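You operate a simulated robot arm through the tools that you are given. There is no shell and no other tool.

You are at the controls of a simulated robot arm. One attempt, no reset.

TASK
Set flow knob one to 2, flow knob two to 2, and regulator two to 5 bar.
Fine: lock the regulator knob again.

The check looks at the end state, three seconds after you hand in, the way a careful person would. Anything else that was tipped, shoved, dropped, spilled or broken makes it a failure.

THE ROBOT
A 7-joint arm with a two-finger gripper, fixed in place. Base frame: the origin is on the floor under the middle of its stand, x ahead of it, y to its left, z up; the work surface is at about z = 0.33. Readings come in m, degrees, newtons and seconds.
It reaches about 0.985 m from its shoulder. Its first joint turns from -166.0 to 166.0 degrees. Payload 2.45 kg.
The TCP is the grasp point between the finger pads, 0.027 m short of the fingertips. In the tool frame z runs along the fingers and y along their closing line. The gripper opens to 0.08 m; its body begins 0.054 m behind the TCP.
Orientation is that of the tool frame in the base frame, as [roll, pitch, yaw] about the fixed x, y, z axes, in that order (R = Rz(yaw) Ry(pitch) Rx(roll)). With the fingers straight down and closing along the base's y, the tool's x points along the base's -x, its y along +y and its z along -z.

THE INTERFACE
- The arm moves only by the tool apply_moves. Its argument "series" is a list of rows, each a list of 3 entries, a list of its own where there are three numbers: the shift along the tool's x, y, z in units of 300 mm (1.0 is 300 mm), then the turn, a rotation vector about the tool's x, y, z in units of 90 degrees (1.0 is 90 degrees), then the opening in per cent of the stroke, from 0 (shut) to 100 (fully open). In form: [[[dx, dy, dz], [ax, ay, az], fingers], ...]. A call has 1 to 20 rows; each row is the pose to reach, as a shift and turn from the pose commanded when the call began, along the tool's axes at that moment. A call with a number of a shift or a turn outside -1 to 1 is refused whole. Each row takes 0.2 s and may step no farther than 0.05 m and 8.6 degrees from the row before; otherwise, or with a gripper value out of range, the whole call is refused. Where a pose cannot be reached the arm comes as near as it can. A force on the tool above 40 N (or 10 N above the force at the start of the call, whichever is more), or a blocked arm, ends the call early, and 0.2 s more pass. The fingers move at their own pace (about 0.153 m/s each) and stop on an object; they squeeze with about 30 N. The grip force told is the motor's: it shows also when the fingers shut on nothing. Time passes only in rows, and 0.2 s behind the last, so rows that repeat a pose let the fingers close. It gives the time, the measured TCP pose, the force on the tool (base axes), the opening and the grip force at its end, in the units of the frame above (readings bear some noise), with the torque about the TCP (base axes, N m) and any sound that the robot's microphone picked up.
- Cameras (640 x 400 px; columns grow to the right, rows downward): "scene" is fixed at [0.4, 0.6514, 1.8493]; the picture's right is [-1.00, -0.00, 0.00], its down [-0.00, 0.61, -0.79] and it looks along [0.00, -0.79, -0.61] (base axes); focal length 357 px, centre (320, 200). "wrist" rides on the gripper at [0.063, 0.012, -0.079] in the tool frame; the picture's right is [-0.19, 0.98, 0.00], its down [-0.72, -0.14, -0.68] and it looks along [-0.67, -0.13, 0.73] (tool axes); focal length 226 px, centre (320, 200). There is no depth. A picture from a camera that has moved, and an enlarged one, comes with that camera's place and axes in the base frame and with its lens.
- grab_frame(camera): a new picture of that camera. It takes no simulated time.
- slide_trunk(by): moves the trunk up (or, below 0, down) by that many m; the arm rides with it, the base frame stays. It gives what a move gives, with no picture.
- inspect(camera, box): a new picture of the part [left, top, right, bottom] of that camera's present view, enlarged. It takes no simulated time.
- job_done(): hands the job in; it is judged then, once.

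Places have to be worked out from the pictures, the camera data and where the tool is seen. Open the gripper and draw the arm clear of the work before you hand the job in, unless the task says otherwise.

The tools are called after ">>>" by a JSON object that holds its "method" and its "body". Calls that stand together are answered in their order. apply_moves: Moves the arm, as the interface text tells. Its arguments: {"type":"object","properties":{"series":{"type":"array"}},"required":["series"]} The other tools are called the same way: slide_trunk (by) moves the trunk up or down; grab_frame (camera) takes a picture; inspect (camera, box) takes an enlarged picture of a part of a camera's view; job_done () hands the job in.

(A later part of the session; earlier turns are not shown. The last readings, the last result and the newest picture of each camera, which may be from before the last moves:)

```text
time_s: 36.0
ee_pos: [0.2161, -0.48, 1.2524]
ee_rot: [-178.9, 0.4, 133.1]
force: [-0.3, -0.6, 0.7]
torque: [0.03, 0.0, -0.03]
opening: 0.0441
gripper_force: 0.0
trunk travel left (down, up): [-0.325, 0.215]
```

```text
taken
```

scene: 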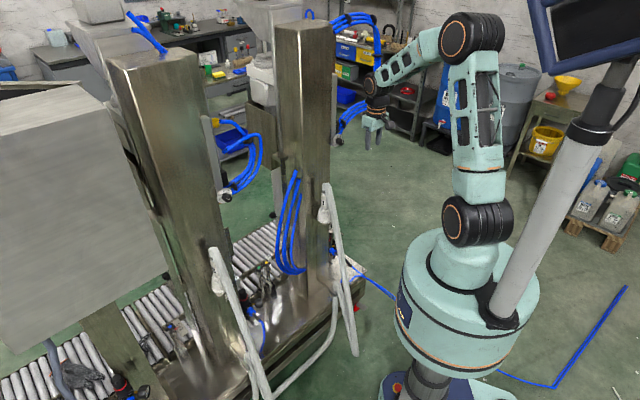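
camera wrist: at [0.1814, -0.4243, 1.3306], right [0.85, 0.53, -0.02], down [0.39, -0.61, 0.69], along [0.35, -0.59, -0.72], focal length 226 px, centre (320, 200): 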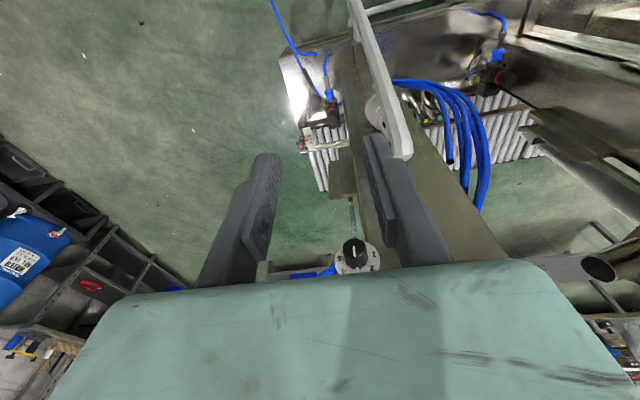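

The wrist view shows knob one just ahead and below, with its axis at about 1.20 m height. I'll pitch the tool up to horizontal in front of it.

>>> {"method": "apply_moves", "body": {"series": [[[-0.0115, 0.002, 0.016], [0, -0.0833, 0], 55], [[-0.023, 0.005, 0.032], [0, -0.1667, 0], 55], [[-0.0345, 0.007, 0.048], [0, -0.25, 0], 55], [[-0.046, 0.009, 0.064], [0, -0.3333, 0], 55], [[-0.0575, 0.012, 0.08], [0, -0.4167, 0], 55], [[-0.069, 0.014, 0.096], [0, -0.5, 0], 55], [[-0.0805, 0.016, 0.111], [0, -0.5833, 0], 55], [[-0.092, 0.019, 0.127], [0, -0.6667, 0], 55], [[-0.1035, 0.021, 0.143], [0, -0.75, 0], 55], [[-0.115, 0.023, 0.159], [0, -0.8333, 0], 55], [[-0.1265, 0.026, 0.175], [0, -0.9167, 0], 55], [[-0.138, 0.028, 0.191], [0, -1.0, 0], 55]]}}

>>> {"method": "grab_frame", "body": {"camera": "wrist"}}

>>> {"method": "grab_frame", "body": {"camera": "scene"}}

```text
time_s: 38.6
ee_pos: [0.2519, -0.5058, 1.197]
ee_rot: [-63.1, 88.7, -109.9]
force: [0.3, -0.9, -0.1]
torque: [0.0, -0.03, -0.02]
opening: 0.0439
gripper_force: 0.1
trunk travel left (down, up): [-0.325, 0.215]
```

```text
taken
camera wrist: at [0.2057, -0.4406, 1.1323], right [0.72, 0.68, 0.17], down [-0.56, 0.42, 0.71], along [0.41, -0.61, 0.68], focal length 226 px, centre (320, 200)
```

wrist: 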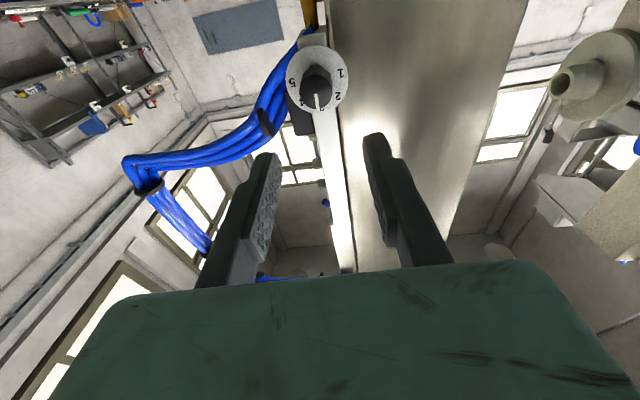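

```text
taken
```

scene: 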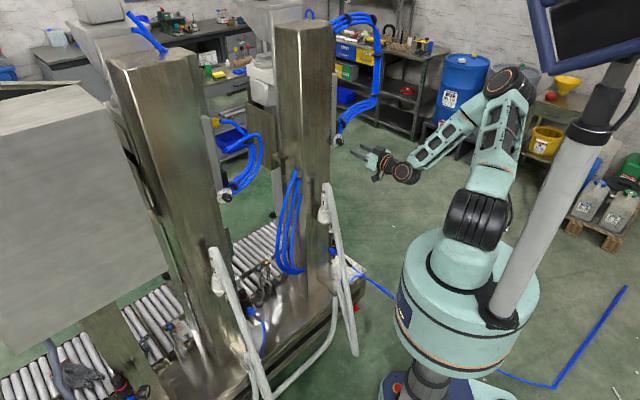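

I am in front of flow knob one. I'll zoom in to locate its axis precisely.

>>> {"method": "inspect", "body": {"camera": "wrist", "box": [272, 40, 368, 100]}}

>>> {"method": "inspect", "body": {"camera": "wrist", "box": [272, 60, 368, 120]}}

>>> {"method": "inspect", "body": {"camera": "scene", "box": [322, 125, 354, 145]}}

```text
6.67 times, centred on (320, 70) of wrist
camera zoom: at [0.2057, -0.4406, 1.1323], right [0.72, 0.68, 0.17], down [-0.56, 0.42, 0.71], along [0.41, -0.61, 0.68], focal length 1507 px, centre (320, 1067)
```

zoom: 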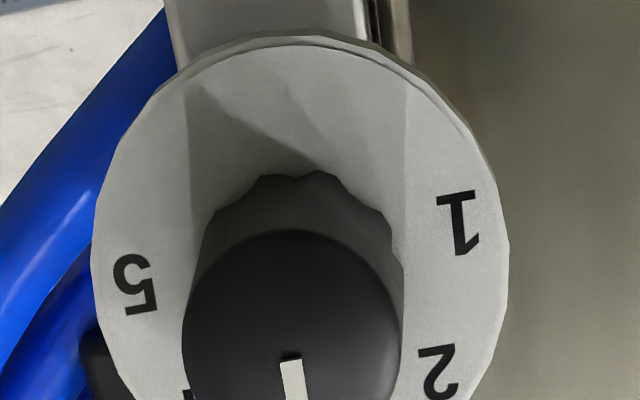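

```text
6.67 times, centred on (320, 90) of wrist
camera zoom: at [0.2057, -0.4406, 1.1323], right [0.72, 0.68, 0.17], down [-0.56, 0.42, 0.71], along [0.41, -0.61, 0.68], focal length 1507 px, centre (320, 933)
```

zoom: 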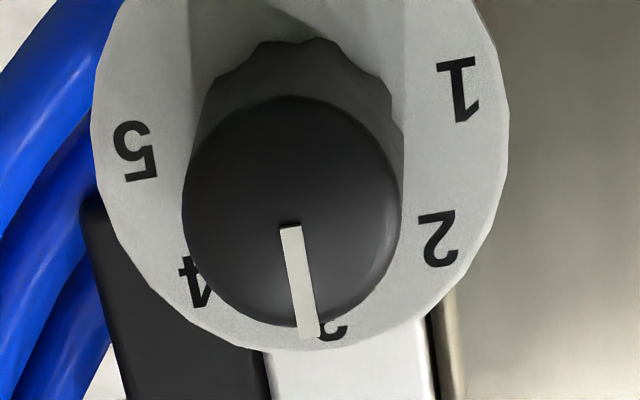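

```text
16.00 times, centred on (338, 135) of scene
camera zoom: at [0.4, 0.6514, 1.8493], right [-1.0, 0.0, 0.0], down [0.0, 0.61, -0.79], along [0.0, -0.79, -0.61], focal length 5707 px, centre (32, 1240)
```

zoom: 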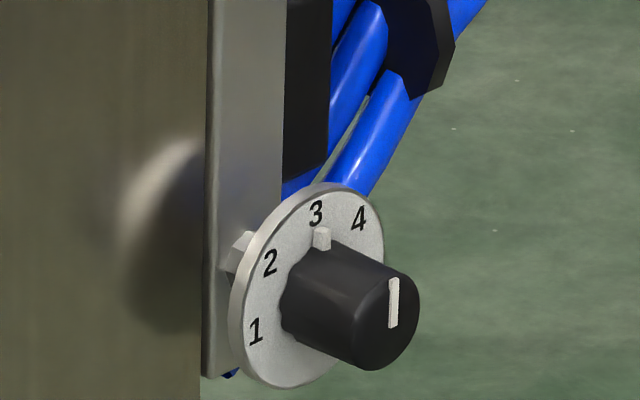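

Knob one's axis is about 8 mm below and 1 mm to the side of the tool axis, with its face roughly 95 mm ahead. I'll correct those offsets and the small tool tilt, then advance 45 mm to re-measure.

>>> {"method": "apply_moves", "body": {"series": [[[0.028, -0.004, 0.0], [0.0033, 0.0066, 0.0128], 55], [[0.028, -0.004, 0.075], [0.0033, 0.0066, 0.0128], 55], [[0.028, -0.004, 0.15], [0.0033, 0.0066, 0.0128], 55]]}}

>>> {"method": "inspect", "body": {"camera": "wrist", "box": [240, 60, 400, 160]}}

>>> {"method": "inspect", "body": {"camera": "scene", "box": [310, 110, 406, 170]}}

```text
time_s: 39.4
ee_pos: [0.2814, -0.5381, 1.1903]
ee_rot: [164.9, 89.8, 117.7]
force: [-0.5, -0.6, -1.2]
torque: [-0.01, 0.0, 0.0]
opening: 0.0439
gripper_force: 0.0
trunk travel left (down, up): [-0.325, 0.215]
```

```text
4.00 times, centred on (320, 110) of wrist
camera zoom: at [0.2366, -0.4724, 1.1258], right [0.72, 0.67, 0.19], down [-0.57, 0.4, 0.72], along [0.4, -0.63, 0.67], focal length 904 px, centre (320, 560)
```

zoom: 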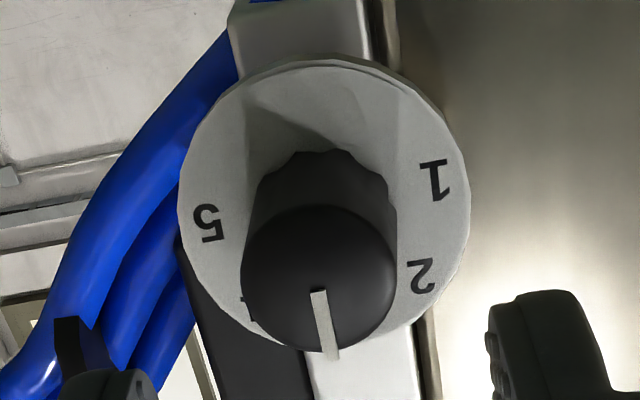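

```text
6.67 times, centred on (358, 140) of scene
camera zoom: at [0.4, 0.6514, 1.8493], right [-1.0, 0.0, 0.0], down [0.0, 0.61, -0.79], along [0.0, -0.79, -0.61], focal length 2378 px, centre (67, 600)
```

zoom: 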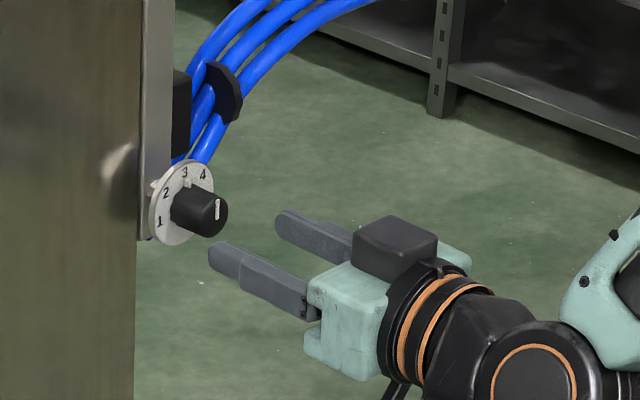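

The knob face is now centred on the tool axis to within 1 mm and is about 55 mm ahead. I'll advance 46 mm and close.

>>> {"method": "apply_moves", "body": {"series": [[[0, 0, 0.05], [0, 0, 0], 55], [[0, 0, 0.1], [0, 0, 0], 55], [[0, 0, 0.153], [0, 0, 0], 55], [[0, 0, 0.153], [0, 0, 0], 20], [[0, 0, 0.153], [0, 0, 0], 0], [[0, 0, 0.153], [0, 0, 0], 0]]}}

>>> {"method": "inspect", "body": {"camera": "scene", "box": [314, 120, 362, 150]}}

>>> {"method": "grab_frame", "body": {"camera": "wrist"}}

```text
time_s: 40.8
ee_pos: [0.3131, -0.5732, 1.1893]
ee_rot: [-171.7, 89.9, 141.2]
force: [6.7, -5.9, 2.2]
torque: [0.17, 0.23, 0.59]
opening: 0.0246
gripper_force: 45.0
trunk travel left (down, up): [-0.325, 0.215]
```

```text
13.33 times, centred on (338, 135) of scene
camera zoom: at [0.4, 0.6514, 1.8493], right [-1.0, 0.0, 0.0], down [0.0, 0.61, -0.79], along [0.0, -0.79, -0.61], focal length 4756 px, centre (80, 1067)
```

zoom: 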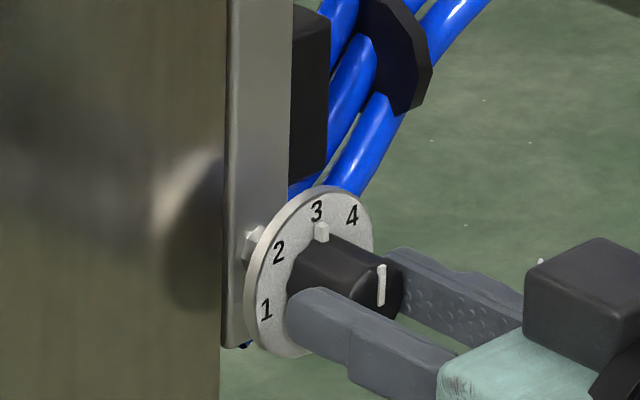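

```text
taken
camera wrist: at [0.2681, -0.5066, 1.1255], right [0.72, 0.67, 0.19], down [-0.57, 0.4, 0.72], along [0.4, -0.63, 0.67], focal length 226 px, centre (320, 200)
```

wrist: 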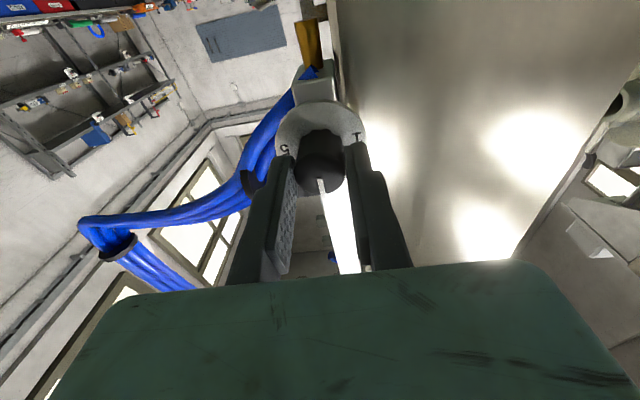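

Knob one is gripped at 24.6 mm. I'll turn it counter-clockwise about 47°, a similar amount to knob two, which settled on 2 after release.

>>> {"method": "apply_moves", "body": {"series": [[[0, 0, 0], [0, 0, -0.075], 0], [[0, 0, 0], [0, 0, -0.15], 0], [[0, 0, 0], [0, 0, -0.225], 0], [[0, 0, 0], [0, 0, -0.3], 0], [[0, 0, 0], [0, 0, -0.375], 0], [[0, 0, 0], [0, 0, -0.45], 0], [[0, 0, 0], [0, 0, -0.52], 0], [[0, 0, 0], [0, 0, -0.52], 0]]}}

>>> {"method": "inspect", "body": {"camera": "scene", "box": [314, 120, 362, 150]}}

```text
time_s: 42.6
ee_pos: [0.3115, -0.574, 1.1891]
ee_rot: [-90.1, 43.1, -137.3]
force: [9.7, -13.9, 15.0]
torque: [0.05, 0.09, 0.18]
opening: 0.0243
gripper_force: 45.1
trunk travel left (down, up): [-0.325, 0.215]
```

```text
13.33 times, centred on (338, 135) of scene
camera zoom: at [0.4, 0.6514, 1.8493], right [-1.0, 0.0, 0.0], down [0.0, 0.61, -0.79], along [0.0, -0.79, -0.61], focal length 4756 px, centre (80, 1067)
```

zoom: 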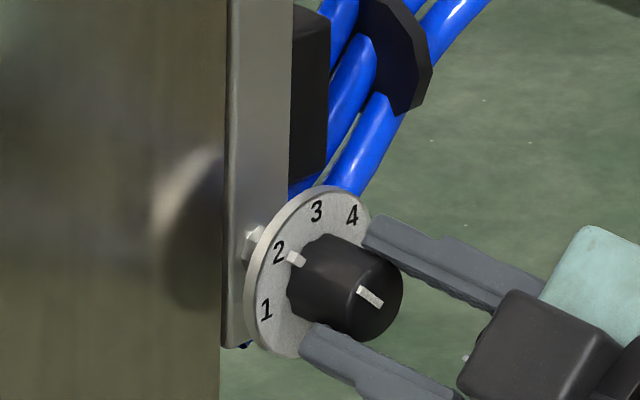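

The nub now points at 2. I'll release, back off and check it.

>>> {"method": "apply_moves", "body": {"series": [[[0, 0, 0], [0, 0, 0], 20], [[0, 0, 0], [0, 0, 0], 40], [[0, 0, 0], [0, 0, 0], 55], [[0, 0, -0.08], [0, 0, 0], 55], [[0, 0, -0.16], [0, 0, 0.09], 55], [[0, 0, -0.24], [0, 0, 0.18], 55], [[0, 0, -0.28], [0, 0, 0.27], 55], [[0, 0, -0.28], [0, 0, 0.36], 55], [[0, 0, -0.28], [0, 0, 0.44], 55], [[0, 0, -0.28], [0, 0, 0.52], 55]]}}

>>> {"method": "inspect", "body": {"camera": "wrist", "box": [272, 60, 368, 120]}}

>>> {"method": "inspect", "body": {"camera": "scene", "box": [322, 125, 354, 145]}}

```text
time_s: 44.8
ee_pos: [0.2545, -0.5106, 1.1899]
ee_rot: [133.7, 89.8, 86.5]
force: [0.2, 0.3, -0.1]
torque: [-0.02, 0.0, -0.01]
opening: 0.0439
gripper_force: 0.1
trunk travel left (down, up): [-0.325, 0.215]
```

```text
6.67 times, centred on (320, 90) of wrist
camera zoom: at [0.2095, -0.4438, 1.125], right [0.72, 0.67, 0.2], down [-0.57, 0.4, 0.72], along [0.4, -0.63, 0.67], focal length 1507 px, centre (320, 933)
```

zoom: 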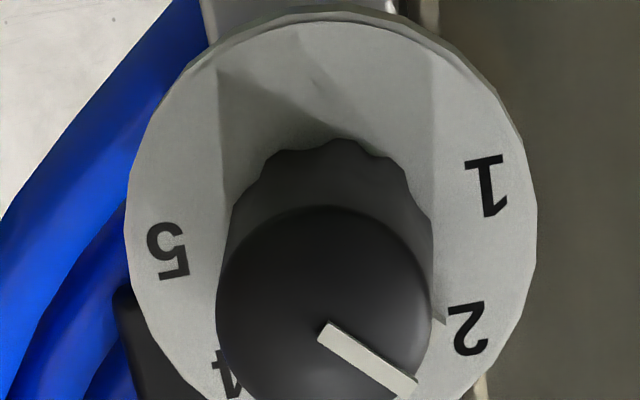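

```text
16.00 times, centred on (338, 135) of scene
camera zoom: at [0.4, 0.6514, 1.8493], right [-1.0, 0.0, 0.0], down [0.0, 0.61, -0.79], along [0.0, -0.79, -0.61], focal length 5707 px, centre (32, 1240)
```

zoom: 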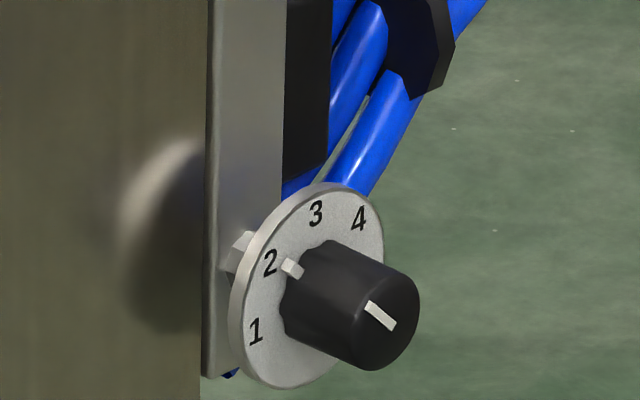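

The pointer direction measures about 45–46°, while the digit 2 sits near 50°, so knob one may read slightly above 2. I'll take sharper zooms to measure both.

>>> {"method": "inspect", "body": {"camera": "wrist", "box": [300, 84, 348, 114]}}

>>> {"method": "inspect", "body": {"camera": "scene", "box": [332, 128, 348, 138]}}

>>> {"method": "inspect", "body": {"camera": "scene", "box": [218, 186, 234, 196]}}

```text
13.33 times, centred on (324, 99) of wrist
camera zoom: at [0.2095, -0.4438, 1.125], right [0.72, 0.67, 0.2], down [-0.57, 0.4, 0.72], along [0.4, -0.63, 0.67], focal length 3014 px, centre (267, 1547)
```

zoom: 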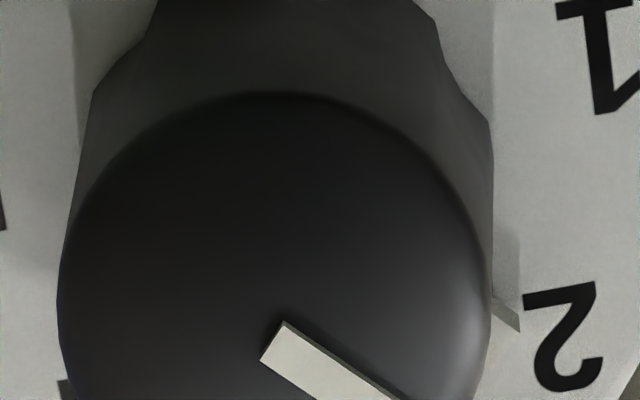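

```text
16.00 times, centred on (340, 133) of scene
camera zoom: at [0.4, 0.6514, 1.8493], right [-1.0, 0.0, 0.0], down [0.0, 0.61, -0.79], along [0.0, -0.79, -0.61], focal length 5707 px, centre (0, 1272)
```

zoom: 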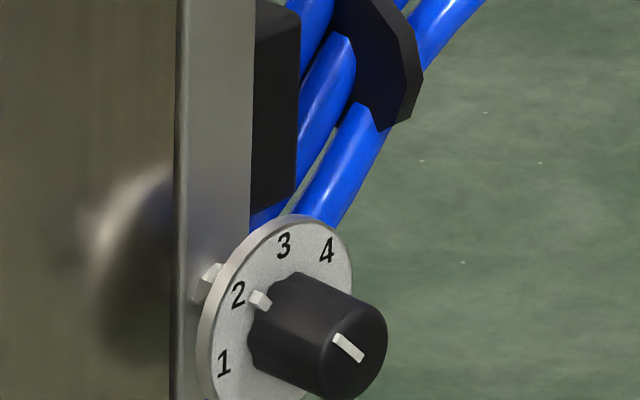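

```text
16.00 times, centred on (226, 191) of scene
camera zoom: at [0.4, 0.6514, 1.8493], right [-1.0, 0.0, 0.0], down [0.0, 0.61, -0.79], along [0.0, -0.79, -0.61], focal length 5707 px, centre (1824, 344)
```

zoom: 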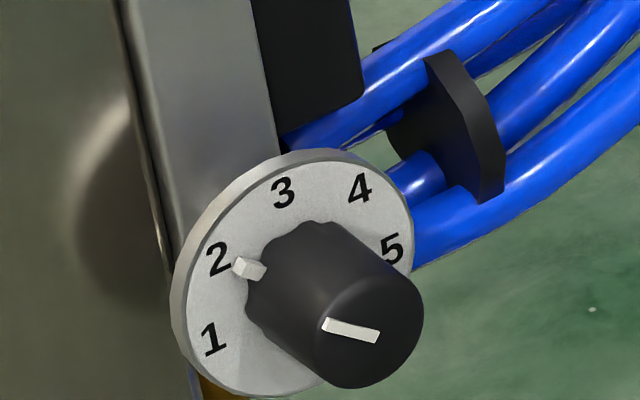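

Knob two measures 49–51° from 3, which is about 2.0. Knob one measures 46–47° against roughly 50° for the digit 2, so it reads about 2.07. I'll regrip it at the same finger angle, centred slightly better, and add about 3.5°.

>>> {"method": "apply_moves", "body": {"series": [[[-0.0083, 0.002, 0], [0, 0, -0.09], 55], [[-0.0083, 0.002, 0], [0, 0, -0.18], 55], [[-0.0083, 0.002, 0], [0, 0, -0.27], 55], [[-0.0083, 0.002, 0.05], [0, 0, -0.36], 55], [[-0.0083, 0.002, 0.1], [0, 0, -0.44], 55], [[-0.0083, 0.002, 0.16], [0, 0, -0.52], 55], [[-0.0083, 0.002, 0.22], [0, 0, -0.52], 55], [[-0.0083, 0.002, 0.28], [0, 0, -0.52], 55], [[-0.0083, 0.002, 0.28], [0, 0, -0.52], 25], [[-0.0083, 0.002, 0.28], [0, 0, -0.52], 0], [[-0.0083, 0.002, 0.28], [0, 0, -0.52], 0]]}}

>>> {"method": "inspect", "body": {"camera": "scene", "box": [322, 125, 354, 145]}}

```text
time_s: 47.2
ee_pos: [0.3132, -0.572, 1.1925]
ee_rot: [-90.4, 43.2, -137.3]
force: [8.6, 3.1, -10.4]
torque: [0.25, 0.22, 0.7]
opening: 0.0246
gripper_force: 44.7
trunk travel left (down, up): [-0.325, 0.215]
```

```text
16.00 times, centred on (338, 135) of scene
camera zoom: at [0.4, 0.6514, 1.8493], right [-1.0, 0.0, 0.0], down [0.0, 0.61, -0.79], along [0.0, -0.79, -0.61], focal length 5707 px, centre (32, 1240)
```

zoom: 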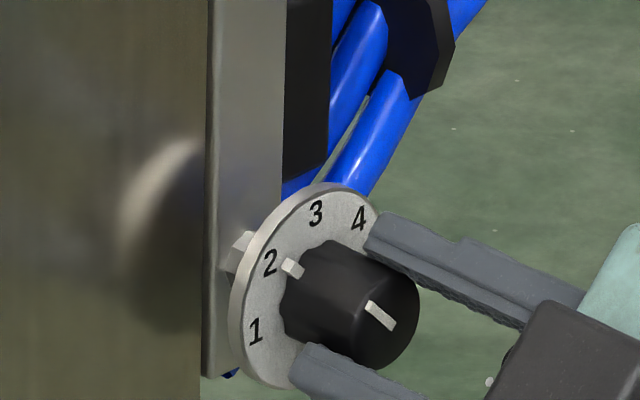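

The knob is regripped and its position did not change. I'll turn about 4° further and release.

>>> {"method": "apply_moves", "body": {"series": [[[0, 0, 0], [0, 0, -0.022], 0], [[0, 0, 0], [0, 0, -0.045], 0], [[0, 0, 0], [0, 0, -0.045], 0], [[0, 0, 0], [0, 0, -0.045], 15], [[0, 0, 0], [0, 0, -0.045], 32], [[0, 0, 0], [0, 0, -0.045], 55], [[0, 0, 0], [0, 0, -0.045], 55]]}}

>>> {"method": "inspect", "body": {"camera": "scene", "box": [322, 125, 354, 145]}}

```text
time_s: 48.8
ee_pos: [0.3122, -0.5729, 1.1912]
ee_rot: [-90.1, 39.1, -137.2]
force: [-0.1, 0.1, -0.4]
torque: [0.01, -0.01, -0.03]
opening: 0.0439
gripper_force: 0.0
trunk travel left (down, up): [-0.325, 0.215]
```

```text
16.00 times, centred on (338, 135) of scene
camera zoom: at [0.4, 0.6514, 1.8493], right [-1.0, 0.0, 0.0], down [0.0, 0.61, -0.79], along [0.0, -0.79, -0.61], focal length 5707 px, centre (32, 1240)
```

zoom: 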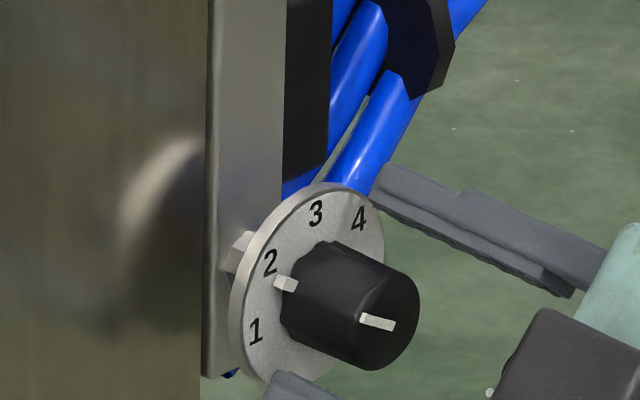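

On release the knob jumped further, to about 61° (reading about 1.8), so side load in the grip dragged it as the fingers opened. I'll shift 0.65 mm along the closing direction to remove the side load, regrip, and check at each stage.

>>> {"method": "apply_moves", "body": {"series": [[[0, 0.0022, 0], [0, 0, 0], 40], [[0, 0.0022, 0], [0, 0, 0], 30], [[0, 0.0022, 0], [0, 0, 0], 0], [[0, 0.0022, 0], [0, 0, 0], 0]]}}

>>> {"method": "inspect", "body": {"camera": "scene", "box": [322, 125, 354, 145]}}

```text
time_s: 49.8
ee_pos: [0.3135, -0.5701, 1.1911]
ee_rot: [-90.2, 39.2, -137.3]
force: [2.0, -0.7, -2.3]
torque: [0.47, 0.47, -0.13]
opening: 0.0244
gripper_force: 45.7
trunk travel left (down, up): [-0.325, 0.215]
```

```text
16.00 times, centred on (338, 135) of scene
camera zoom: at [0.4, 0.6514, 1.8493], right [-1.0, 0.0, 0.0], down [0.0, 0.61, -0.79], along [0.0, -0.79, -0.61], focal length 5707 px, centre (32, 1240)
```

zoom: 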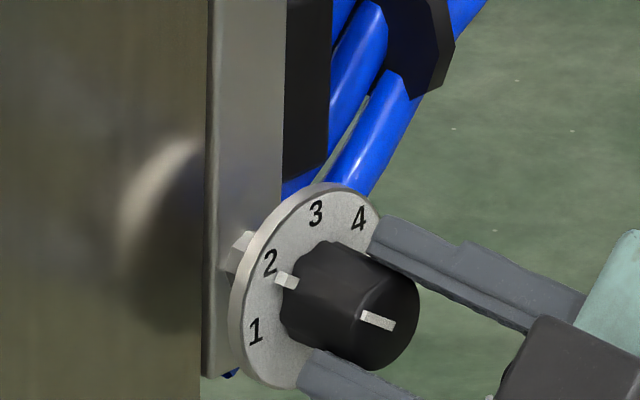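

The side load is now only about 2 N and the knob sits near 59°. I'll turn it back clockwise about 9° and check while still holding it.

>>> {"method": "apply_moves", "body": {"series": [[[0, 0, 0], [0, 0, 0.035], 0], [[0, 0, 0], [0, 0, 0.07], 0], [[0, 0, 0], [0, 0, 0.1], 0], [[0, 0, 0], [0, 0, 0.1], 0]]}}

>>> {"method": "inspect", "body": {"camera": "scene", "box": [322, 125, 354, 145]}}

```text
time_s: 50.8
ee_pos: [0.313, -0.5711, 1.1906]
ee_rot: [-90.3, 48.1, -137.4]
force: [-1.9, -1.0, -2.5]
torque: [0.52, 0.52, 0.15]
opening: 0.0244
gripper_force: 45.0
trunk travel left (down, up): [-0.325, 0.215]
```

```text
16.00 times, centred on (338, 135) of scene
camera zoom: at [0.4, 0.6514, 1.8493], right [-1.0, 0.0, 0.0], down [0.0, 0.61, -0.79], along [0.0, -0.79, -0.61], focal length 5707 px, centre (32, 1240)
```

zoom: 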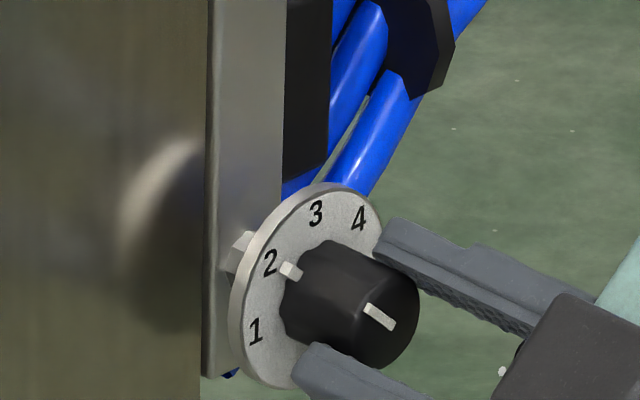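

While still gripped, the pointer is now about 50° from 3, aligned with 2, and the side load is small. I'll open the fingers in one quick step without moving and recheck.

>>> {"method": "apply_moves", "body": {"series": [[[0, 0, 0], [0, 0, 0], 60], [[0, 0, 0], [0, 0, 0], 60]]}}

>>> {"method": "inspect", "body": {"camera": "scene", "box": [322, 125, 354, 145]}}

```text
time_s: 51.4
ee_pos: [0.313, -0.5711, 1.1912]
ee_rot: [-90.2, 48.2, -137.3]
force: [1.0, -0.8, 0.4]
torque: [-0.01, -0.03, 0.02]
opening: 0.0482
gripper_force: 0.1
trunk travel left (down, up): [-0.325, 0.215]
```

```text
16.00 times, centred on (338, 135) of scene
camera zoom: at [0.4, 0.6514, 1.8493], right [-1.0, 0.0, 0.0], down [0.0, 0.61, -0.79], along [0.0, -0.79, -0.61], focal length 5707 px, centre (32, 1240)
```

zoom: 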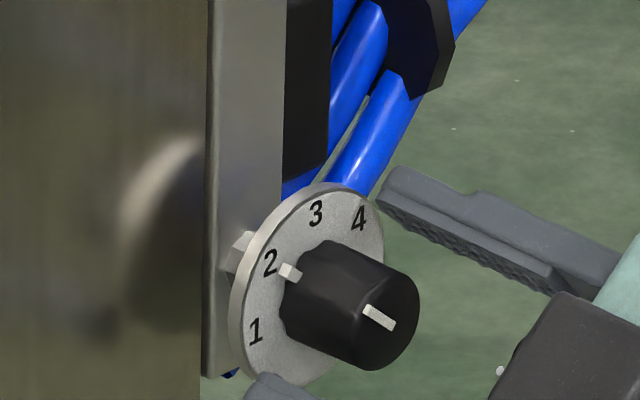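

The pointer stayed on 2. I'll back straight out, level the fingers, and verify from the front.

>>> {"method": "apply_moves", "body": {"series": [[[0, 0, -0.08], [0, 0, 0], 60], [[0, 0, -0.16], [0, 0, 0], 60], [[0, 0, -0.24], [0, 0, 0.09], 60], [[0, 0, -0.27], [0, 0, 0.18], 60], [[0, 0, -0.27], [0, 0, 0.27], 60], [[0, 0, -0.27], [0, 0, 0.36], 60], [[0, 0, -0.27], [0, 0, 0.42], 60], [[0, 0, -0.27], [0, 0, 0.465], 60]]}}

>>> {"method": "inspect", "body": {"camera": "wrist", "box": [272, 60, 368, 120]}}

>>> {"method": "inspect", "body": {"camera": "scene", "box": [322, 125, 354, 145]}}

```text
time_s: 53.2
ee_pos: [0.2574, -0.5129, 1.191]
ee_rot: [151.2, 90.0, 103.9]
force: [-0.7, -0.1, 0.2]
torque: [0.02, -0.01, -0.03]
opening: 0.048
gripper_force: 0.1
trunk travel left (down, up): [-0.325, 0.215]
```

```text
6.67 times, centred on (320, 90) of wrist
camera zoom: at [0.2122, -0.4461, 1.1277], right [0.72, 0.67, 0.19], down [-0.57, 0.4, 0.72], along [0.4, -0.63, 0.67], focal length 1507 px, centre (320, 933)
```

zoom: 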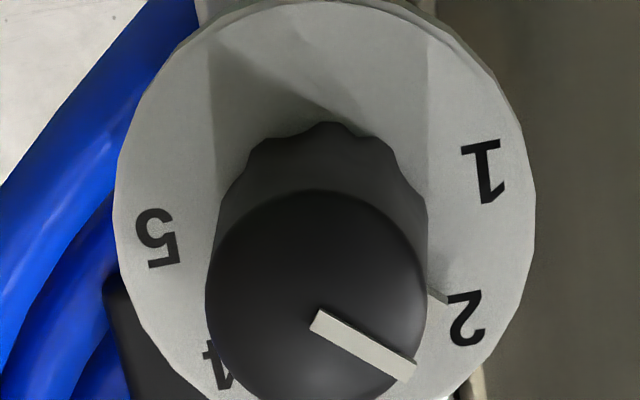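

```text
16.00 times, centred on (338, 135) of scene
camera zoom: at [0.4, 0.6514, 1.8493], right [-1.0, 0.0, 0.0], down [0.0, 0.61, -0.79], along [0.0, -0.79, -0.61], focal length 5707 px, centre (32, 1240)
```

zoom: 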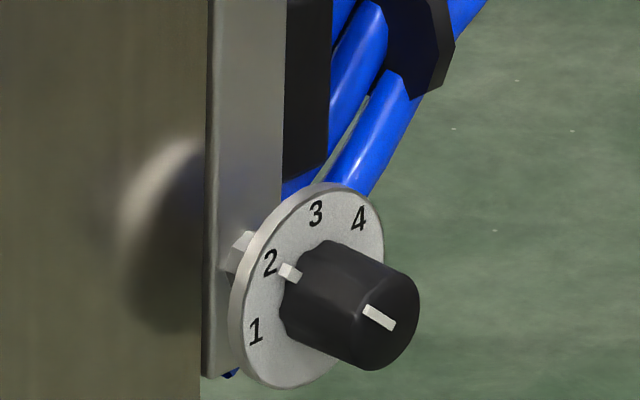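

Both views confirm knob one at 2: the pointer measures about 50° and the digit about 50°. Next I retreat and pitch the tool back down the way I came, then look for regulator two and its gauge.

>>> {"method": "apply_moves", "body": {"series": [[[-0.0167, -0.002, -0.0144], [0, 0.0833, 0], 60], [[-0.033, -0.004, -0.029], [0, 0.1667, 0], 60], [[-0.05, -0.006, -0.043], [0, 0.25, 0], 60], [[-0.067, -0.008, -0.058], [0, 0.3333, 0], 60], [[-0.083, -0.01, -0.072], [0, 0.4167, 0], 60], [[-0.1, -0.0125, -0.087], [0, 0.5, 0], 60], [[-0.117, -0.0146, -0.101], [0, 0.5833, 0], 60], [[-0.133, -0.0167, -0.115], [0, 0.6667, 0], 60], [[-0.15, -0.0188, -0.13], [0, 0.75, 0], 60], [[-0.167, -0.021, -0.144], [0, 0.8333, 0], 60], [[-0.183, -0.023, -0.159], [0, 0.9167, 0], 60], [[-0.2, -0.025, -0.173], [0, 1.0, 0], 60]]}}

>>> {"method": "grab_frame", "body": {"camera": "wrist"}}

>>> {"method": "inspect", "body": {"camera": "wrist", "box": [440, 30, 600, 130]}}

>>> {"method": "inspect", "body": {"camera": "wrist", "box": [260, 60, 420, 160]}}

```text
time_s: 55.8
ee_pos: [0.2171, -0.4797, 1.2497]
ee_rot: [-179.9, -0.2, 132.8]
force: [-0.2, 0.3, -0.6]
torque: [-0.01, -0.02, -0.01]
opening: 0.0482
gripper_force: 0.0
trunk travel left (down, up): [-0.325, 0.215]
```

```text
taken
camera wrist: at [0.1834, -0.425, 1.3292], right [0.85, 0.52, 0.0], down [0.39, -0.62, 0.68], along [0.35, -0.58, -0.73], focal length 226 px, centre (320, 200)
```

wrist: 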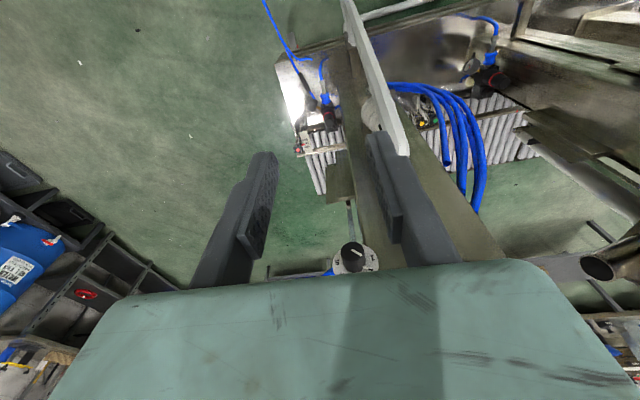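

```text
4.00 times, centred on (520, 80) of wrist
camera zoom: at [0.1834, -0.425, 1.3292], right [0.85, 0.52, 0.0], down [0.39, -0.62, 0.68], along [0.35, -0.58, -0.73], focal length 904 px, centre (-480, 680)
```

zoom: 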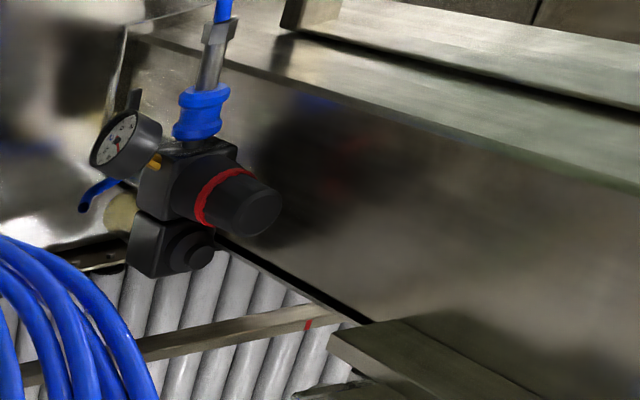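

```text
4.00 times, centred on (340, 110) of wrist
camera zoom: at [0.1834, -0.425, 1.3292], right [0.85, 0.52, 0.0], down [0.39, -0.62, 0.68], along [0.35, -0.58, -0.73], focal length 904 px, centre (240, 560)
```

zoom: 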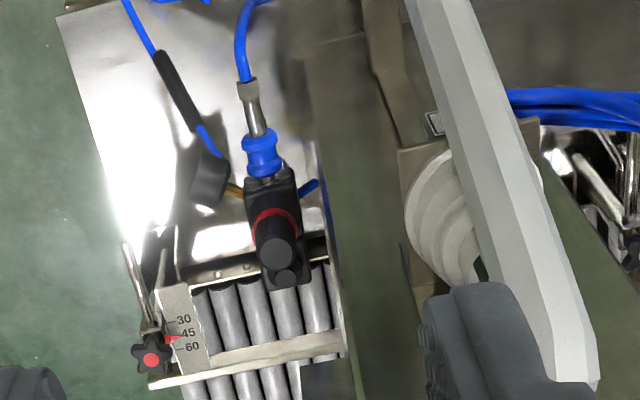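

The gauge of the middle regulator is visible. I'll zoom in on the gauge and the regulator knob.

>>> {"method": "inspect", "body": {"camera": "wrist", "box": [460, 54, 492, 74]}}

>>> {"method": "inspect", "body": {"camera": "wrist", "box": [464, 64, 512, 94]}}

```text
16.00 times, centred on (476, 64) of wrist
camera zoom: at [0.1834, -0.425, 1.3292], right [0.85, 0.52, 0.0], down [0.39, -0.62, 0.68], along [0.35, -0.58, -0.73], focal length 3617 px, centre (-2176, 2376)
```

zoom: 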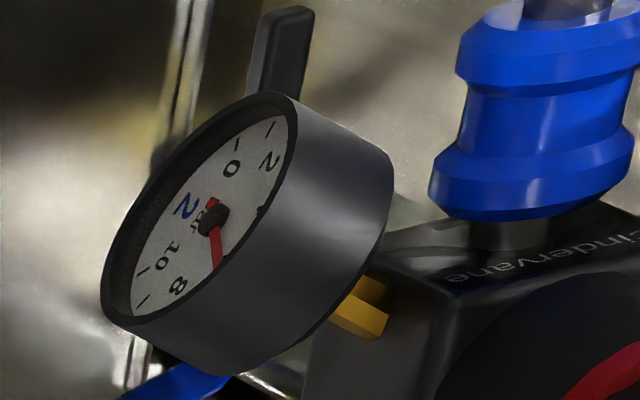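

```text
13.33 times, centred on (488, 79) of wrist
camera zoom: at [0.1834, -0.425, 1.3292], right [0.85, 0.52, 0.0], down [0.39, -0.62, 0.68], along [0.35, -0.58, -0.73], focal length 3014 px, centre (-1920, 1813)
```

zoom: 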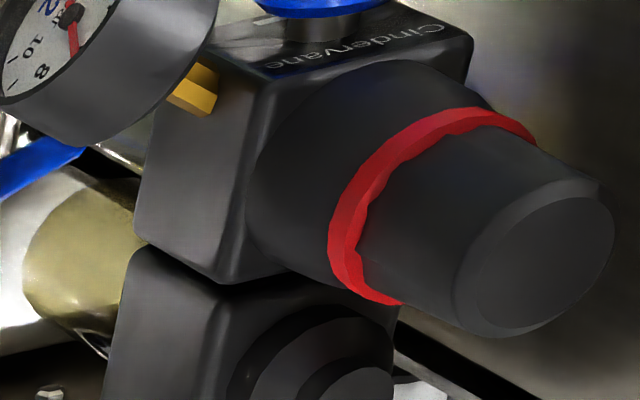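

The gauge of the middle regulator carries a blue "2" and a 0–10 scale, so it is regulator two, and its needle sits somewhere around 6–8. Its knob axis is vertical, with the top near [0.73, -0.315, 0.62]. I'll move back along the front first, before descending for a close view.

>>> {"method": "apply_moves", "body": {"series": [[[0.02, 0.125, 0], [0, 0, -0.065], 60], [[0.04, 0.25, 0], [0, 0, -0.13], 60], [[0.06, 0.375, 0], [0, 0, -0.195], 60], [[0.08, 0.5, 0], [0, 0, -0.261], 60], [[0.1, 0.625, 0], [0, 0, -0.326], 60], [[0.12, 0.75, 0], [0, 0, -0.391], 60], [[0.14, 0.875, 0], [0, 0, -0.457], 60], [[0.156, 1.0, 0], [0, 0, -0.522], 60]]}}

>>> {"method": "grab_frame", "body": {"camera": "wrist"}}

>>> {"method": "grab_frame", "body": {"camera": "scene"}}

```text
time_s: 57.6
ee_pos: [0.4063, -0.241, 1.25]
ee_rot: [180.0, -0.2, 180.0]
force: [1.3, -0.3, 0.4]
torque: [-0.02, -0.01, -0.03]
opening: 0.0479
gripper_force: 0.1
trunk travel left (down, up): [-0.325, 0.215]
```

```text
taken
camera wrist: at [0.3419, -0.229, 1.3292], right [0.2, 0.98, 0.0], down [0.72, -0.14, 0.68], along [0.67, -0.13, -0.73], focal length 226 px, centre (320, 200)
```

wrist: 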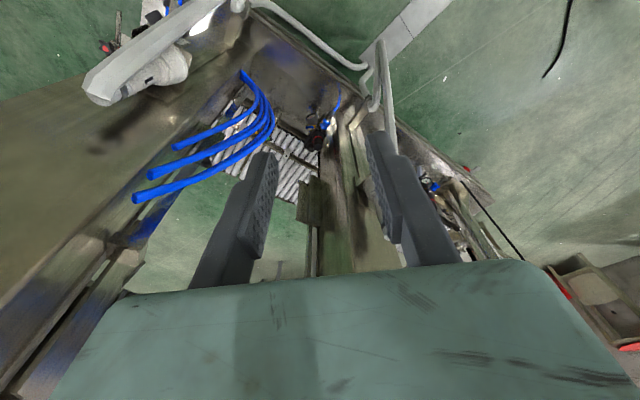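

```text
taken
```

scene: 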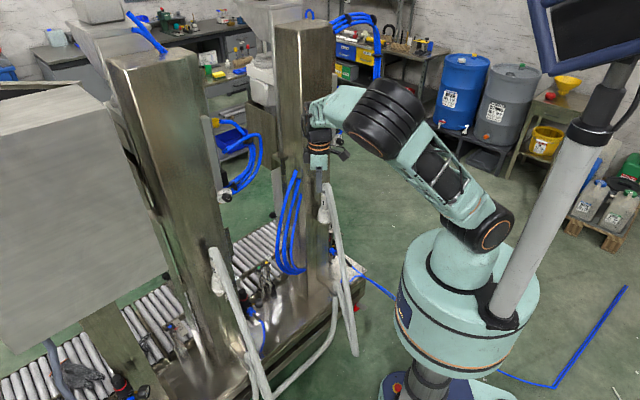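

The way down in front of the machine looks clear, with cone 1 staying about 20 cm to the side. I'll descend in two stages toward [0.50, -0.29, 0.69] to look at the gauge.

>>> {"method": "apply_moves", "body": {"series": [[[-0.08, -0.02, 0.08], [0, 0, 0], 60], [[-0.16, -0.04, 0.18], [0, 0, 0], 60], [[-0.24, -0.06, 0.3], [0, 0, 0], 60], [[-0.313, -0.08, 0.43], [0, 0, 0], 60], [[-0.313, -0.1, 0.56], [0, 0, 0], 60], [[-0.313, -0.1, 0.7], [0, 0, 0], 60], [[-0.313, -0.1, 0.833], [0, 0, 0], 60]]}}

>>> {"method": "grab_frame", "body": {"camera": "wrist"}}

>>> {"method": "grab_frame", "body": {"camera": "scene"}}

```text
time_s: 59.2
ee_pos: [0.4987, -0.269, 0.9987]
ee_rot: [179.8, -0.1, 179.7]
force: [0.5, -0.5, 0.4]
torque: [0.01, 0.03, 0.04]
opening: 0.0481
gripper_force: 0.1
trunk travel left (down, up): [-0.325, 0.215]
```

```text
taken
camera wrist: at [0.4349, -0.2574, 1.0776], right [0.2, 0.98, 0.0], down [0.72, -0.15, 0.68], along [0.67, -0.13, -0.73], focal length 226 px, centre (320, 200)
```

wrist: 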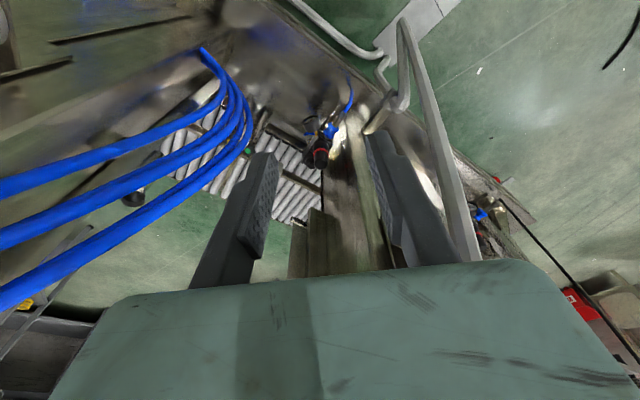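

```text
taken
```

scene: 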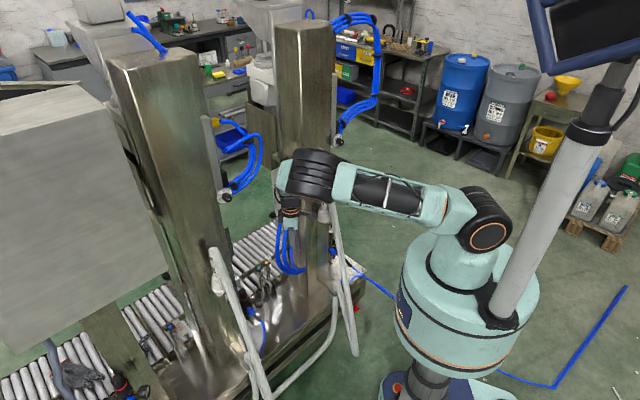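

The regulator and its gauge are coming into view, and my estimate of where the white tube 2 runs matches the picture. I'll descend another 0.3 m.

>>> {"method": "apply_moves", "body": {"series": [[[0, -0.01, 0.14], [0, 0, 0], 60], [[0, -0.025, 0.28], [0, 0, 0], 60], [[0, -0.04, 0.42], [0, 0, 0], 60], [[0, -0.055, 0.56], [0, 0, 0], 60], [[0, -0.07, 0.7], [0, 0, 0], 60], [[0, -0.08, 0.84], [0, 0, 0], 60], [[0, -0.087, 0.98], [0, 0, 0], 60]]}}

>>> {"method": "grab_frame", "body": {"camera": "wrist"}}

>>> {"method": "grab_frame", "body": {"camera": "scene"}}

```text
time_s: 60.8
ee_pos: [0.4981, -0.2976, 0.7057]
ee_rot: [179.9, -0.1, 179.9]
force: [0.3, 0.4, -0.4]
torque: [0.01, 0.02, 0.03]
opening: 0.048
gripper_force: 0.1
trunk travel left (down, up): [-0.325, 0.215]
```

```text
taken
camera wrist: at [0.4348, -0.2849, 0.7852], right [0.2, 0.98, 0.0], down [0.72, -0.15, 0.68], along [0.67, -0.13, -0.73], focal length 226 px, centre (320, 200)
```

wrist: 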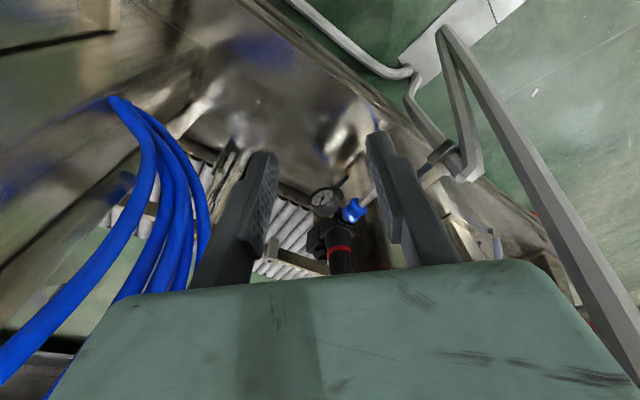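

```text
taken
```

scene: 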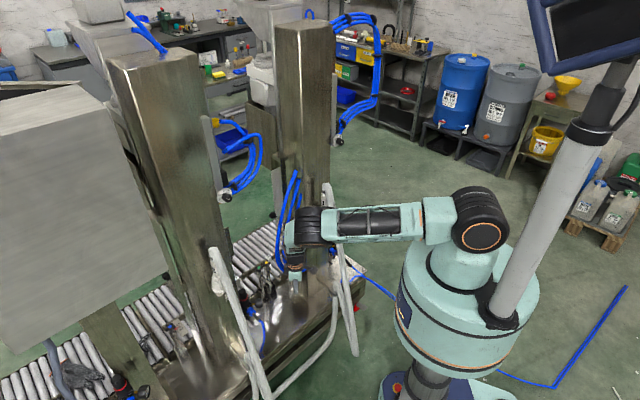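

The gauge face is now visible between the fingers. I'll zoom in on the gauge and the knob.

>>> {"method": "inspect", "body": {"camera": "wrist", "box": [304, 184, 344, 209]}}

>>> {"method": "inspect", "body": {"camera": "wrist", "box": [280, 180, 392, 250]}}

>>> {"method": "inspect", "body": {"camera": "wrist", "box": [310, 225, 374, 265]}}

```text
16.00 times, centred on (324, 196) of wrist
camera zoom: at [0.4348, -0.2849, 0.7852], right [0.2, 0.98, 0.0], down [0.72, -0.15, 0.68], along [0.67, -0.13, -0.73], focal length 3617 px, centre (256, 256)
```

zoom: 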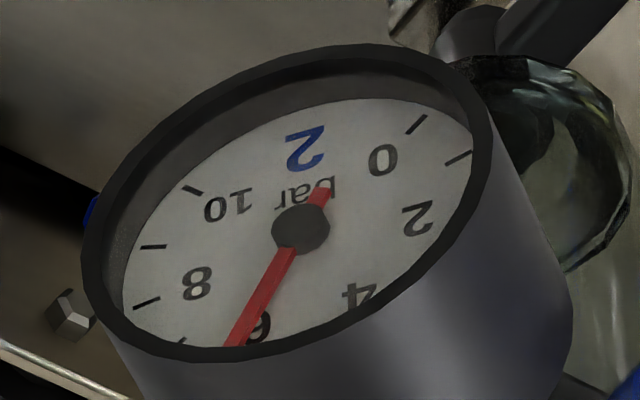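

```text
5.71 times, centred on (336, 215) of wrist
camera zoom: at [0.4348, -0.2849, 0.7852], right [0.2, 0.98, 0.0], down [0.72, -0.15, 0.68], along [0.67, -0.13, -0.73], focal length 1292 px, centre (229, 114)
```

zoom: 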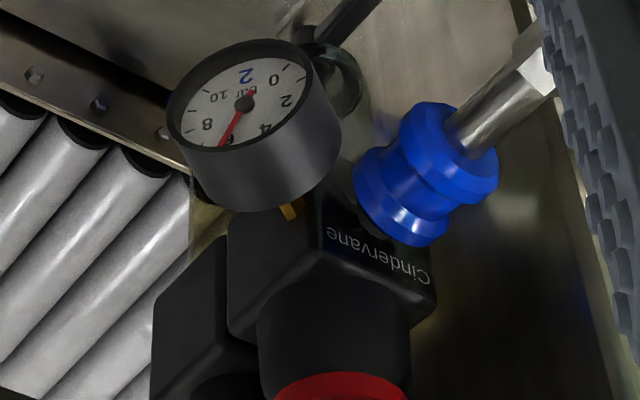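

```text
10.00 times, centred on (342, 245) of wrist
camera zoom: at [0.4348, -0.2849, 0.7852], right [0.2, 0.98, 0.0], down [0.72, -0.15, 0.68], along [0.67, -0.13, -0.73], focal length 2261 px, centre (100, -250)
```

zoom: 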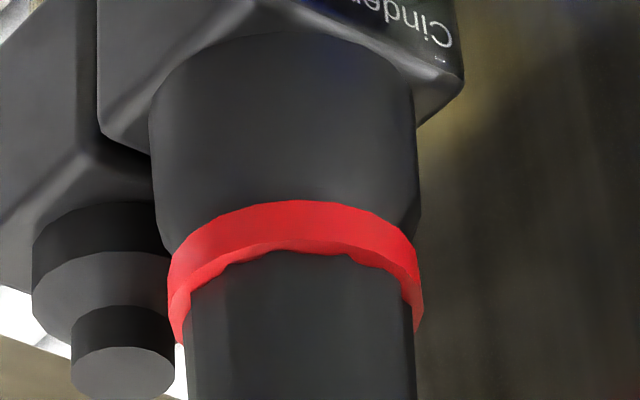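

Regulator two reads about 6.0 bar by fitting the dial, which spans 27° per bar. Its knob is about 36 mm wide above a red ring. I need to see how close post 2 is to the knob, so I'll look around it.

>>> {"method": "inspect", "body": {"camera": "wrist", "box": [300, 120, 460, 220]}}

>>> {"method": "inspect", "body": {"camera": "wrist", "box": [290, 180, 418, 260]}}

>>> {"method": "inspect", "body": {"camera": "scene", "box": [200, 250, 296, 310]}}

```text
4.00 times, centred on (380, 170) of wrist
camera zoom: at [0.4348, -0.2849, 0.7852], right [0.2, 0.98, 0.0], down [0.72, -0.15, 0.68], along [0.67, -0.13, -0.73], focal length 904 px, centre (80, 320)
```

zoom: 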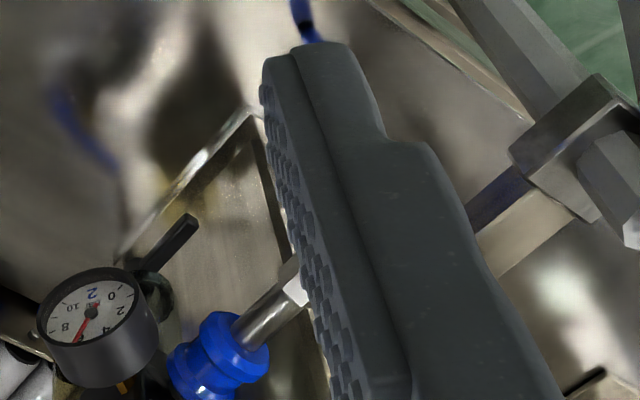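

```text
5.00 times, centred on (354, 220) of wrist
camera zoom: at [0.4348, -0.2849, 0.7852], right [0.2, 0.98, 0.0], down [0.72, -0.15, 0.68], along [0.67, -0.13, -0.73], focal length 1130 px, centre (150, 100)
```

zoom: 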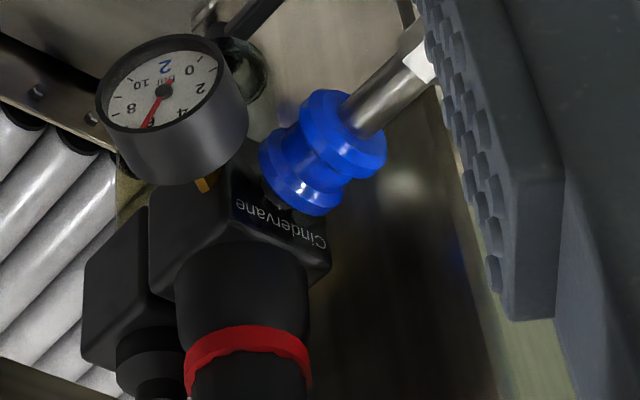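

```text
6.67 times, centred on (248, 280) of scene
camera zoom: at [0.4, 0.6514, 1.8493], right [-1.0, 0.0, 0.0], down [0.0, 0.61, -0.79], along [0.0, -0.79, -0.61], focal length 2378 px, centre (800, -333)
```

zoom: 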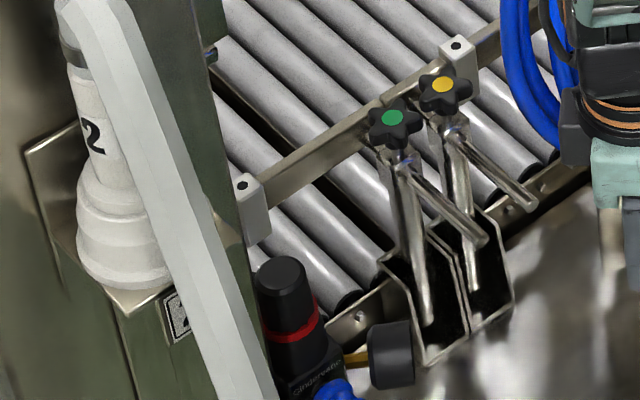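

Post 2's side face is only about 5 cm from the regulator axis. I plan to grip with the fingers front and back of the knob and lean the hand away from the post, which also puts the gauge face in the camera's view. First I lift and move to open space in front, yawing the tool 43°.

>>> {"method": "apply_moves", "body": {"series": [[[0, 0.04, -0.12], [0, 0, 0], 60], [[-0.02, 0.1, -0.24], [0, 0, -0.07], 60], [[-0.05, 0.16, -0.36], [0, 0, -0.14], 60], [[-0.08, 0.23, -0.48], [0, 0, -0.21], 60], [[-0.11, 0.3, -0.6], [0, 0, -0.28], 60], [[-0.14, 0.37, -0.73], [0, 0, -0.35], 60], [[-0.16, 0.43, -0.86], [0, 0, -0.42], 60], [[-0.173, 0.493, -0.98], [0, 0, -0.478], 60]]}}

>>> {"method": "slide_trunk", "body": {"by": -0.2}}

>>> {"method": "grab_frame", "body": {"camera": "scene"}}

>>> {"method": "grab_frame", "body": {"camera": "wrist"}}

```text
time_s: 62.6
ee_pos: [0.5507, -0.1485, 1.0004]
ee_rot: [179.9, 0.0, -137.2]
force: [0.0, 0.7, -0.4]
torque: [0.02, -0.03, -0.02]
opening: 0.048
gripper_force: 0.0
trunk travel left (down, up): [-0.325, 0.215]
```

```text
time_s: 64.8
ee_pos: [0.5508, -0.1472, 0.7991]
ee_rot: [179.9, 0.0, -137.2]
force: [0.6, 0.7, -0.2]
torque: [0.02, -0.02, 0.02]
opening: 0.0479
gripper_force: 0.1
trunk travel left (down, up): [-0.125, 0.415]
```

```text
taken
```

scene: 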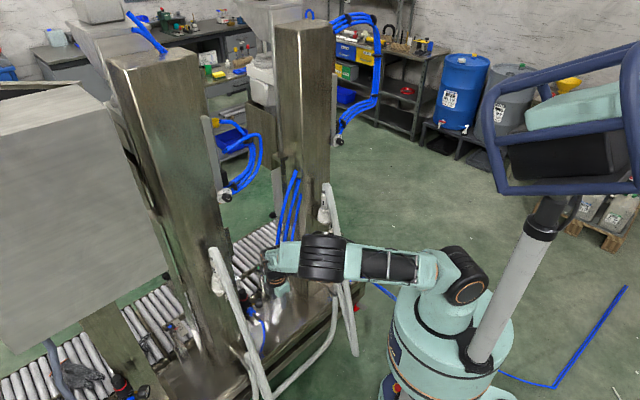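

```text
taken
camera wrist: at [0.4957, -0.1832, 0.8795], right [-0.52, 0.85, 0.0], down [0.62, 0.38, 0.68], along [0.58, 0.36, -0.73], focal length 226 px, centre (320, 200)
```

wrist: 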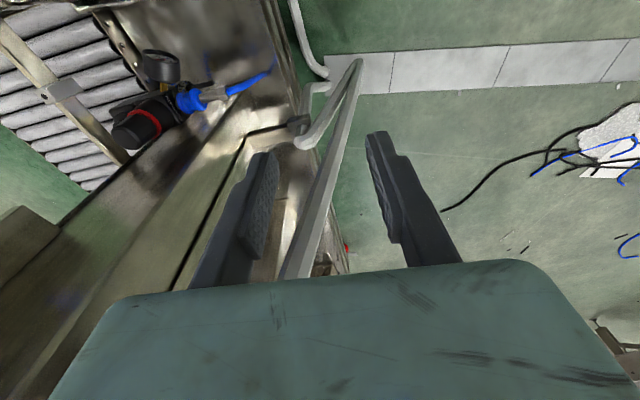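

The camera now looks along the machine toward regulator two. I'll zoom in to refine the knob's position.

>>> {"method": "inspect", "body": {"camera": "wrist", "box": [90, 85, 202, 155]}}

>>> {"method": "inspect", "body": {"camera": "scene", "box": [228, 270, 276, 300]}}

```text
5.71 times, centred on (146, 120) of wrist
camera zoom: at [0.4957, -0.1832, 0.8795], right [-0.52, 0.85, 0.0], down [0.62, 0.38, 0.68], along [0.58, 0.36, -0.73], focal length 1292 px, centre (1314, 657)
```

zoom: 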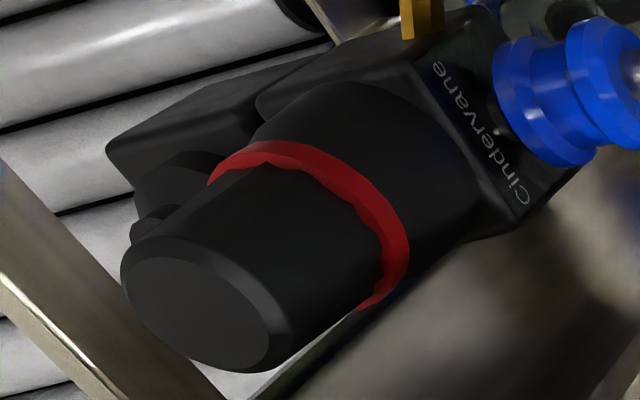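

```text
13.33 times, centred on (252, 285) of scene
camera zoom: at [0.4, 0.6514, 1.8493], right [-1.0, 0.0, 0.0], down [0.0, 0.61, -0.79], along [0.0, -0.79, -0.61], focal length 4756 px, centre (1227, -933)
```

zoom: 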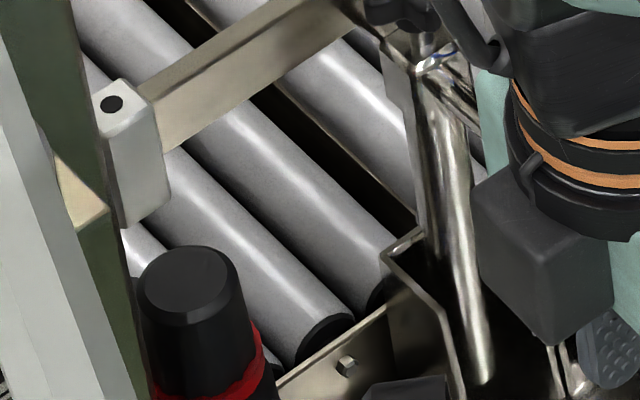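

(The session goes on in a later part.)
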